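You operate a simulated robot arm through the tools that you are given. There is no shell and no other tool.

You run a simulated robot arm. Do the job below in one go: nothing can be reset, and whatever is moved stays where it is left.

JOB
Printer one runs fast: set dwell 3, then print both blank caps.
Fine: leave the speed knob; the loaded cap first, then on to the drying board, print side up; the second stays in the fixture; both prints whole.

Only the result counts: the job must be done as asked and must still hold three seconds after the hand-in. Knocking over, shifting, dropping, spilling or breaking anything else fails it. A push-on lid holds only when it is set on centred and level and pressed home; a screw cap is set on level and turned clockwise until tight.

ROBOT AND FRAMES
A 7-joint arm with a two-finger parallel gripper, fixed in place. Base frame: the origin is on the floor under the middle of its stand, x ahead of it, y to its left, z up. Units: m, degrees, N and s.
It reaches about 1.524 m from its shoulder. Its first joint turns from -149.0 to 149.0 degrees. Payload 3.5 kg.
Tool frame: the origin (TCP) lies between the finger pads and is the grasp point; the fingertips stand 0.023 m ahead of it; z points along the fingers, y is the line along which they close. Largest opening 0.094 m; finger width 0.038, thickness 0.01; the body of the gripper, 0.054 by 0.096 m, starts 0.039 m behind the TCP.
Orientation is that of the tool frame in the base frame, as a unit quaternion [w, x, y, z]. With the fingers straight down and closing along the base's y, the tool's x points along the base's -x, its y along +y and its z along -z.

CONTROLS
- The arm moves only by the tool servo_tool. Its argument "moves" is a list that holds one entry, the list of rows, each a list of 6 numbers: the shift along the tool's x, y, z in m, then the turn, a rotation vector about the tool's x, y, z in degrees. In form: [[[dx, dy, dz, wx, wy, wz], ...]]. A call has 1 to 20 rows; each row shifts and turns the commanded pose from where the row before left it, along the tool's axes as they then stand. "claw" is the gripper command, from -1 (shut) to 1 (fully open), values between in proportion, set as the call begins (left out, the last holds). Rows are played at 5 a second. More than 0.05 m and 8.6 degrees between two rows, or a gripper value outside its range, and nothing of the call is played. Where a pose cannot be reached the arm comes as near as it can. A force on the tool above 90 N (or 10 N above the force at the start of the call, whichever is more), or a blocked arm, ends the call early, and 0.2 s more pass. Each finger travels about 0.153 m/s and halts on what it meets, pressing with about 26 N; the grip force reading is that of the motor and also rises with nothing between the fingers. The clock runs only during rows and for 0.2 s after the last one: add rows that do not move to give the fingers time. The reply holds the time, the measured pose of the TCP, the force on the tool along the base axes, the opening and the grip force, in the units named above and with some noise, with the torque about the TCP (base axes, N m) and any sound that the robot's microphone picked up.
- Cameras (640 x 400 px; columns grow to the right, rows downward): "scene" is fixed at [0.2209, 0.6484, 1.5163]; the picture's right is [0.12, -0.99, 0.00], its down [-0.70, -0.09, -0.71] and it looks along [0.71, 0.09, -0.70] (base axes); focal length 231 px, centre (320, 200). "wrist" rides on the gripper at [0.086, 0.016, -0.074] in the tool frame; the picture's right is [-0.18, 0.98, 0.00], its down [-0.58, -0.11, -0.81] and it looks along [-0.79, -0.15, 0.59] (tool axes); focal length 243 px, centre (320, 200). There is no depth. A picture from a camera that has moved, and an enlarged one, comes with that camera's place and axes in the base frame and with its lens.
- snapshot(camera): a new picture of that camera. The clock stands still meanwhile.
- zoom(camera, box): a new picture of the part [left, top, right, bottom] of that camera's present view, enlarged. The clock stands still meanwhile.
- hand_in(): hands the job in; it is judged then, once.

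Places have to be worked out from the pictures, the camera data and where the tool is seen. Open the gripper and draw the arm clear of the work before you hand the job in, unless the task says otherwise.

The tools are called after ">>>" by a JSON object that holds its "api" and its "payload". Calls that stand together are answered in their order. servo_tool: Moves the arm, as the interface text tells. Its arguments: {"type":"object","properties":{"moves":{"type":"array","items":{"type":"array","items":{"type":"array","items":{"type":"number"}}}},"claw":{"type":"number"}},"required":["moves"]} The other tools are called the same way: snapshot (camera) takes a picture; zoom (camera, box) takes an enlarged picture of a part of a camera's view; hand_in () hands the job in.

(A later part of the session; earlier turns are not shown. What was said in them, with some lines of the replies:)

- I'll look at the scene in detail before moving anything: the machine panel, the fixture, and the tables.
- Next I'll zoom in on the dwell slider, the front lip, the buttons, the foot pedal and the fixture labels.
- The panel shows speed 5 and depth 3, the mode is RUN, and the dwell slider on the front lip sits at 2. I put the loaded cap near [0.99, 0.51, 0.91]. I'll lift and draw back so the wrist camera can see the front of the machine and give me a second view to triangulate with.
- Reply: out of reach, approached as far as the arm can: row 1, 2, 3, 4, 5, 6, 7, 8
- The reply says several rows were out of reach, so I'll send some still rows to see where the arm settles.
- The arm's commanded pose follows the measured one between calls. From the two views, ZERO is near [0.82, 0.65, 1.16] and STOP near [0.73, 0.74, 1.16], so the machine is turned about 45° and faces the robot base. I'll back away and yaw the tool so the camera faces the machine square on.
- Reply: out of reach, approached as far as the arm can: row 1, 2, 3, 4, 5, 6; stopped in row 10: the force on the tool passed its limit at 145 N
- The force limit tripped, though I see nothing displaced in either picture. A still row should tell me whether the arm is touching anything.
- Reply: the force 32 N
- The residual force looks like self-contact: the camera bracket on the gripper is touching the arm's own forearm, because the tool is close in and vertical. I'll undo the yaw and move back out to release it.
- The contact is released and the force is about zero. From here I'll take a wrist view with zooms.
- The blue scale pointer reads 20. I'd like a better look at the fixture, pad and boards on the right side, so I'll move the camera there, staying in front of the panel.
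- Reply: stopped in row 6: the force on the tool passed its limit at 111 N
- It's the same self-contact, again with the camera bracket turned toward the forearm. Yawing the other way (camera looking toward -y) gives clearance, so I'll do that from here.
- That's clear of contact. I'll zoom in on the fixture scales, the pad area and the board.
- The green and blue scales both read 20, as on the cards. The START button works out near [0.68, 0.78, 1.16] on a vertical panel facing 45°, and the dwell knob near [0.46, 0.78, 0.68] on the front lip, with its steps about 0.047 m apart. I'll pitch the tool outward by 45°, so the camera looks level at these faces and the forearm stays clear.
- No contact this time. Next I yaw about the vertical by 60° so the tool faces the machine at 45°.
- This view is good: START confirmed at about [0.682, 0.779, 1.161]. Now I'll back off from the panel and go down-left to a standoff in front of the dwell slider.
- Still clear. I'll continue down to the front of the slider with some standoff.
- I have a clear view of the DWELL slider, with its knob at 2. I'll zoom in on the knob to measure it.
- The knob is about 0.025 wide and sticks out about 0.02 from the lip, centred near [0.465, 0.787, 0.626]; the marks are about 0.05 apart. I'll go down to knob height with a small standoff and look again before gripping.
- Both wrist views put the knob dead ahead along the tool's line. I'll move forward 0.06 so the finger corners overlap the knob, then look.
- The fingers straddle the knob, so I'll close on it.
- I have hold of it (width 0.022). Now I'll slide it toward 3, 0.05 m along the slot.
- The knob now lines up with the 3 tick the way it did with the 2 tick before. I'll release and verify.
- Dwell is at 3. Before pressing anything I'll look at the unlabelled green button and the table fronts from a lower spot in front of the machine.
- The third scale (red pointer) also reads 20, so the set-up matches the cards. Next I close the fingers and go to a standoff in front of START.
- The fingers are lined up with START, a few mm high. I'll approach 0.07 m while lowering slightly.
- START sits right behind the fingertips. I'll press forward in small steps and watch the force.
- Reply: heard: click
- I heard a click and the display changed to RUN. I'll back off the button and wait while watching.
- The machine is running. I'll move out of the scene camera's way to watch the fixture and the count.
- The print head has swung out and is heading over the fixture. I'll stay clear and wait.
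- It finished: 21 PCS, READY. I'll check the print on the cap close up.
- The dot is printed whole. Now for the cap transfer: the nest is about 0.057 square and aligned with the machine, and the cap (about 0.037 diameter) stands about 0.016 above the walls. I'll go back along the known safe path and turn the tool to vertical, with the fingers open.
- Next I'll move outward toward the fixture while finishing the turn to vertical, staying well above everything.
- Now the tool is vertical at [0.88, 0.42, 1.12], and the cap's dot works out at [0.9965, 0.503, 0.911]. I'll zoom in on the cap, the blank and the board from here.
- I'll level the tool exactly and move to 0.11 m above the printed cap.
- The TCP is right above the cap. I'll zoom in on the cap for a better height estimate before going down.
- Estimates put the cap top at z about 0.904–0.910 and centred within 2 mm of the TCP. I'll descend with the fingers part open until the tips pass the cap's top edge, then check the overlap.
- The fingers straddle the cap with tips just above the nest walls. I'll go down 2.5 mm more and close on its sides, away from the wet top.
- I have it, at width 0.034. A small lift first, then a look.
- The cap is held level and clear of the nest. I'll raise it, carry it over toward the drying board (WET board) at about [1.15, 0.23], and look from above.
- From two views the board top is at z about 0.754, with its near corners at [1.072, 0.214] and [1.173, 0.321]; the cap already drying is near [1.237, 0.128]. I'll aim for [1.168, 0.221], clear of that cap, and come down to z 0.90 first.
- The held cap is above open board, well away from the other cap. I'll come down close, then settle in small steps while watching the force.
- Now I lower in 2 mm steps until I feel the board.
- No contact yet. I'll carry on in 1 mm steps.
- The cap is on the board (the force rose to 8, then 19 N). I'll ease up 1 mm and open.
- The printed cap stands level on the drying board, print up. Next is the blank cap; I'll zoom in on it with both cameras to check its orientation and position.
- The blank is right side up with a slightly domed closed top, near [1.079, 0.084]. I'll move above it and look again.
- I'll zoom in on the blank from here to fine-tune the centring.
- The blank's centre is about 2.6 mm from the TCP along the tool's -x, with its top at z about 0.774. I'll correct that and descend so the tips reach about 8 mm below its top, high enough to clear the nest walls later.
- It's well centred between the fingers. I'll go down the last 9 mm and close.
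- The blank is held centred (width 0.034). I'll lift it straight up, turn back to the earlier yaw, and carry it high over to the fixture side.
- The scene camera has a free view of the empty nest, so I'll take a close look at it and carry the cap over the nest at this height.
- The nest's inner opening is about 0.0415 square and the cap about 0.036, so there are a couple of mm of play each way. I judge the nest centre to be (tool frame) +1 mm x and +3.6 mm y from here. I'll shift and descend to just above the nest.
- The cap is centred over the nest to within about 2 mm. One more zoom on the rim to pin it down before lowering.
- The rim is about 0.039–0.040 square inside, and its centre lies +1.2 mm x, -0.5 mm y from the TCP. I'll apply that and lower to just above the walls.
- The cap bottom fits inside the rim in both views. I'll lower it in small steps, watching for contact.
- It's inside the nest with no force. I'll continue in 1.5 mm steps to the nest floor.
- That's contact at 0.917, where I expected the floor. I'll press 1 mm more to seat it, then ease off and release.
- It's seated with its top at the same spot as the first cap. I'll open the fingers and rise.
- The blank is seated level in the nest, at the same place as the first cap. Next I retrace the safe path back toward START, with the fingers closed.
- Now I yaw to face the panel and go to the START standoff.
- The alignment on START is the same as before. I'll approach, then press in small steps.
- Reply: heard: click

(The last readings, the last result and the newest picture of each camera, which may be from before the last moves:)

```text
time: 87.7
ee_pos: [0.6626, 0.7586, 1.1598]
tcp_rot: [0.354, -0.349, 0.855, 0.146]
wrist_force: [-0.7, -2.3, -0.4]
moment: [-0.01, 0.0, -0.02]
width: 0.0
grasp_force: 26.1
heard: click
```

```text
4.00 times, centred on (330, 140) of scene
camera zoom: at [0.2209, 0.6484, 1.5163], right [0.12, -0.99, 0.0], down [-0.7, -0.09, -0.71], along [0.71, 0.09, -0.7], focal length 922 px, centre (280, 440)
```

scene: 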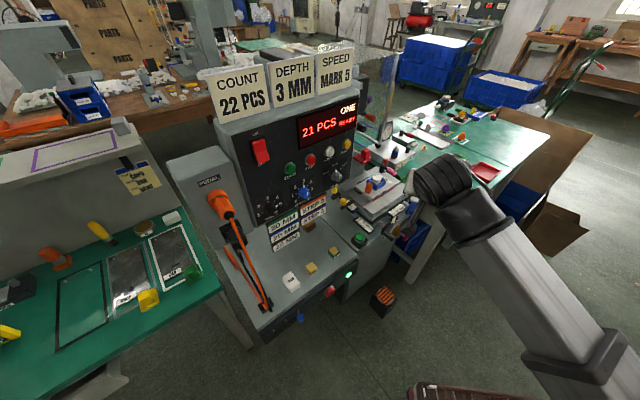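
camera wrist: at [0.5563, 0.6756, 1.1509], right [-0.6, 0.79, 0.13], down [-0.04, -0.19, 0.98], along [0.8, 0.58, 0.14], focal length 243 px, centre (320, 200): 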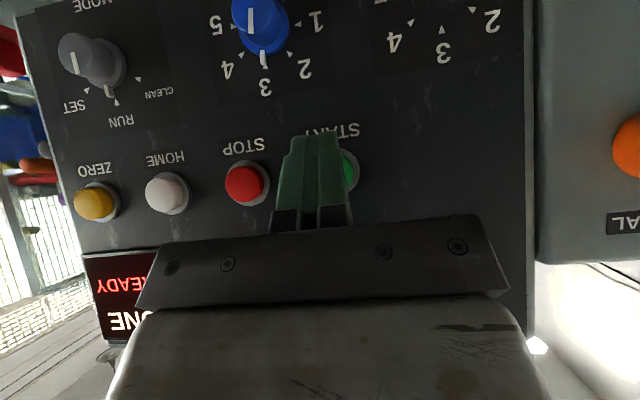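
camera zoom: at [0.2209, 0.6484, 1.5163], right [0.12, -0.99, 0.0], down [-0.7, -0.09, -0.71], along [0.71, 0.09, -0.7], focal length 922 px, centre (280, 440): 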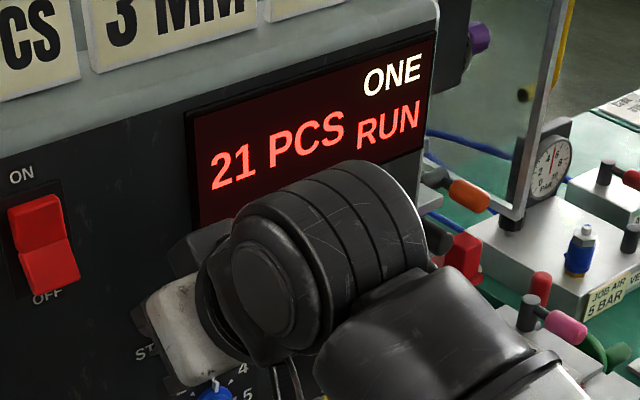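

A click, and RUN again. I back off and clear out of the way while it prints.

>>> {"api": "servo_tool", "payload": {"moves": [[[0.0141, 0, -0.0142, 0, 0, 0], [0.0141, 0, -0.0142, 0, 0, 0], [0.0141, 0, -0.0142, 0, 0, 0], [0.04337, 0.0021, 0.0034, 0, 0, 0], [0.04337, 0.0021, 0.0034, 0, 0, 0], [0.04337, 0.0021, 0.0034, 0, 0, 0], [0.04337, 0.0021, 0.0034, 0, 0, 0], [0.04337, 0.0021, 0.0034, 0, 0, 0], [0.04337, 0.0021, 0.0034, 0, 0, 0], [0.04337, 0.0021, 0.0034, 0, 0, 0]]]}}

>>> {"api": "zoom", "payload": {"camera": "scene", "box": [290, 90, 450, 220]}}

>>> {"api": "servo_tool", "payload": {"moves": [[[0, 0, 0, 0, 0, 0], [0, 0, 0, 0, 0, 0], [0, 0, 0, 0, 0, 0], [0, 0, 0, 0, 0, 0], [0, 0, 0, 0, 0, 0], [0, 0, 0, 0, 0, 0], [0, 0, 0, 0, 0, 0], [0, 0, 0, 0, 0, 0], [0, 0, 0, 0, 0, 0], [0, 0, 0, 0, 0, 0], [0, 0, 0, 0, 0, 0], [0, 0, 0, 0, 0, 0], [0, 0, 0, 0, 0, 0], [0, 0, 0, 0, 0, 0], [0, 0, 0, 0, 0, 0], [0, 0, 0, 0, 0, 0]]]}}

>>> {"api": "zoom", "payload": {"camera": "scene", "box": [290, 90, 450, 220]}}

>>> {"api": "zoom", "payload": {"camera": "scene", "box": [360, 165, 400, 190]}}

```text
time: 89.9
ee_pos: [0.469, 0.5882, 0.9287]
tcp_rot: [0.354, -0.349, 0.856, 0.145]
wrist_force: [0.6, 1.0, 0.9]
moment: [-0.04, 0.02, 0.01]
width: 0.0001
grasp_force: 26.0
```

```text
3.08 times, centred on (370, 155) of scene
camera zoom: at [0.2209, 0.6484, 1.5163], right [0.12, -0.99, 0.0], down [-0.7, -0.09, -0.71], along [0.71, 0.09, -0.7], focal length 710 px, centre (166, 338)
```

zoom: 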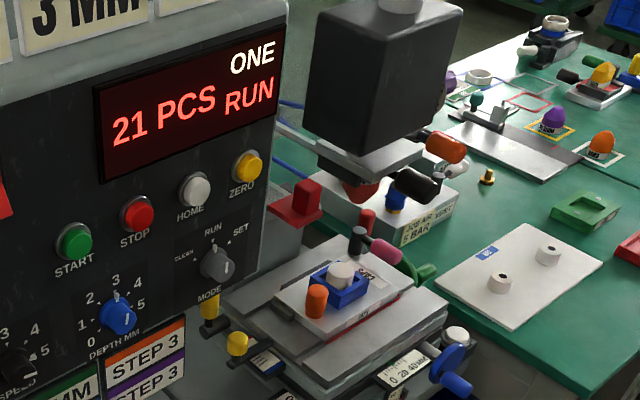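

```text
time: 93.3
ee_pos: [0.469, 0.5875, 0.9282]
tcp_rot: [0.354, -0.35, 0.855, 0.146]
wrist_force: [-0.3, -0.3, -0.5]
moment: [0.0, 0.0, -0.01]
width: 0.0003
grasp_force: 26.3
```

```text
3.08 times, centred on (370, 155) of scene
camera zoom: at [0.2209, 0.6484, 1.5163], right [0.12, -0.99, 0.0], down [-0.7, -0.09, -0.71], along [0.71, 0.09, -0.7], focal length 710 px, centre (166, 338)
```

zoom: 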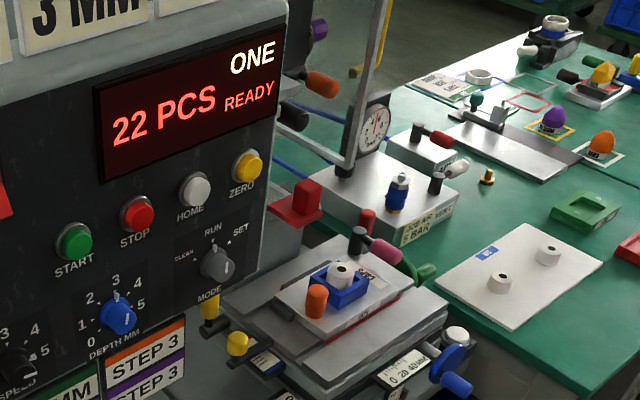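

```text
16.00 times, centred on (380, 178) of scene
camera zoom: at [0.2209, 0.6484, 1.5163], right [0.12, -0.99, 0.0], down [-0.7, -0.09, -0.71], along [0.71, 0.09, -0.7], focal length 3690 px, centre (-640, 560)
```

zoom: 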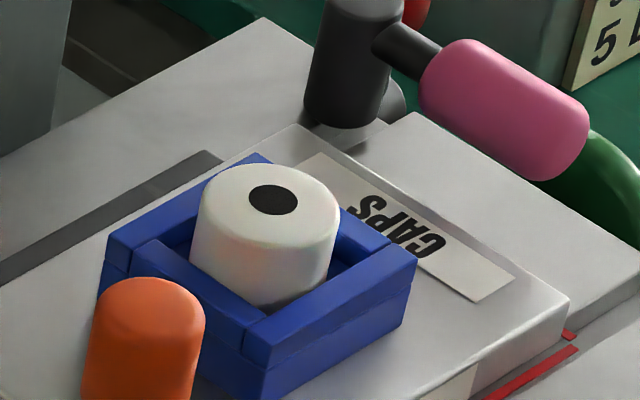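

The display shows 22 PCS, READY, and the second dot is whole and centred. I'll open the gripper where it is, clear of the work, and check the slider and board one last time.

>>> {"api": "servo_tool", "payload": {"moves": [[[0, 0, 0, 0, 0, 0], [0, 0, 0, 0, 0, 0], [0, 0, 0, 0, 0, 0], [0, 0, 0, 0, 0, 0]]], "claw": 1}}

>>> {"api": "snapshot", "payload": {"camera": "scene"}}

>>> {"api": "zoom", "payload": {"camera": "scene", "box": [262, 295, 342, 345]}}

>>> {"api": "zoom", "payload": {"camera": "scene", "box": [400, 150, 480, 200]}}

>>> {"api": "zoom", "payload": {"camera": "scene", "box": [240, 165, 320, 215]}}

```text
time: 94.3
ee_pos: [0.4695, 0.5879, 0.9275]
tcp_rot: [0.354, -0.35, 0.855, 0.145]
wrist_force: [-0.5, 0.1, -0.8]
moment: [0.01, -0.02, 0.0]
width: 0.0942
grasp_force: 0.1
```

```text
taken
```

scene: 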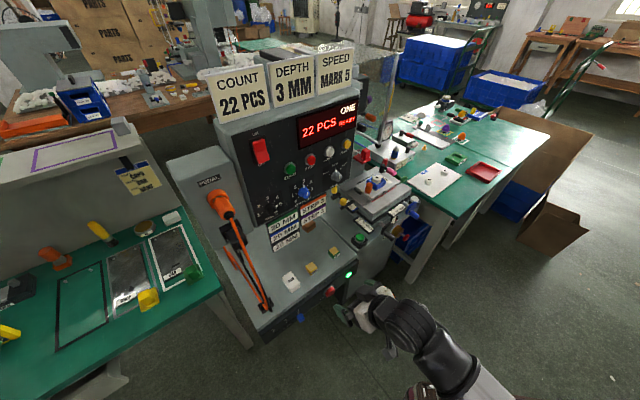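

```text
8.00 times, centred on (302, 320) of scene
camera zoom: at [0.2209, 0.6484, 1.5163], right [0.12, -0.99, 0.0], down [-0.7, -0.09, -0.71], along [0.71, 0.09, -0.7], focal length 1845 px, centre (464, -760)
```

zoom: 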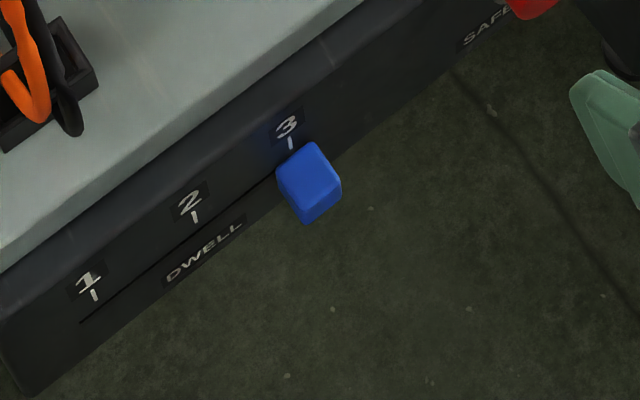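

```text
8.00 times, centred on (440, 175) of scene
camera zoom: at [0.2209, 0.6484, 1.5163], right [0.12, -0.99, 0.0], down [-0.7, -0.09, -0.71], along [0.71, 0.09, -0.7], focal length 1845 px, centre (-640, 400)
```

zoom: 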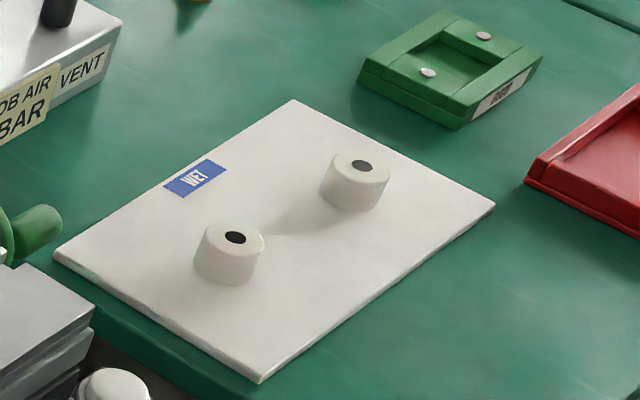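

```text
8.00 times, centred on (280, 190) of scene
camera zoom: at [0.2209, 0.6484, 1.5163], right [0.12, -0.99, 0.0], down [-0.7, -0.09, -0.71], along [0.71, 0.09, -0.7], focal length 1845 px, centre (640, 280)
```

zoom: 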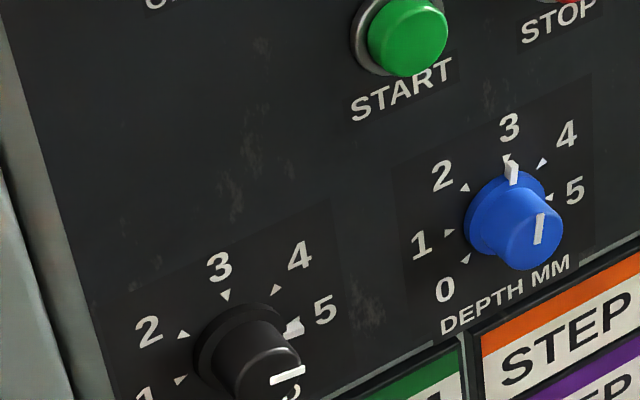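

Everything checks out:
- Dwell is at 3 and the speed knob is still at 5.
- The first cap stands on the WET board, print up; the second is in the fixture with a whole print.
- The display shows 22 PCS, READY.
- The gripper is open and clear.

I'm handing the job in.

>>> {"api": "hand_in", "payload": {}}

```text
The job is handed in.
```

The job is finished and handed in: dwell is set to 3, and both blank caps are printed with whole dots. The reply to the hand-in only confirmed receipt, so I don't have the verdict.

- **First cap:** it was printed in the fixture and now stands on the WET board, print side up. I took that board as the drying board. It sits clear of the cap that was already drying there.
- **Second cap:** it is printed and still seated in the fixture.
- **Printer one:** the count went from 20 to 22 pieces and the display reads READY. The speed knob is still at 5, as you asked.
- **Contacts:** early on, the arm touched its own forearm twice and stopped on the force limit. I saw nothing on the machine or tables moved by it.

The gripper is open and the arm is clear of the work.
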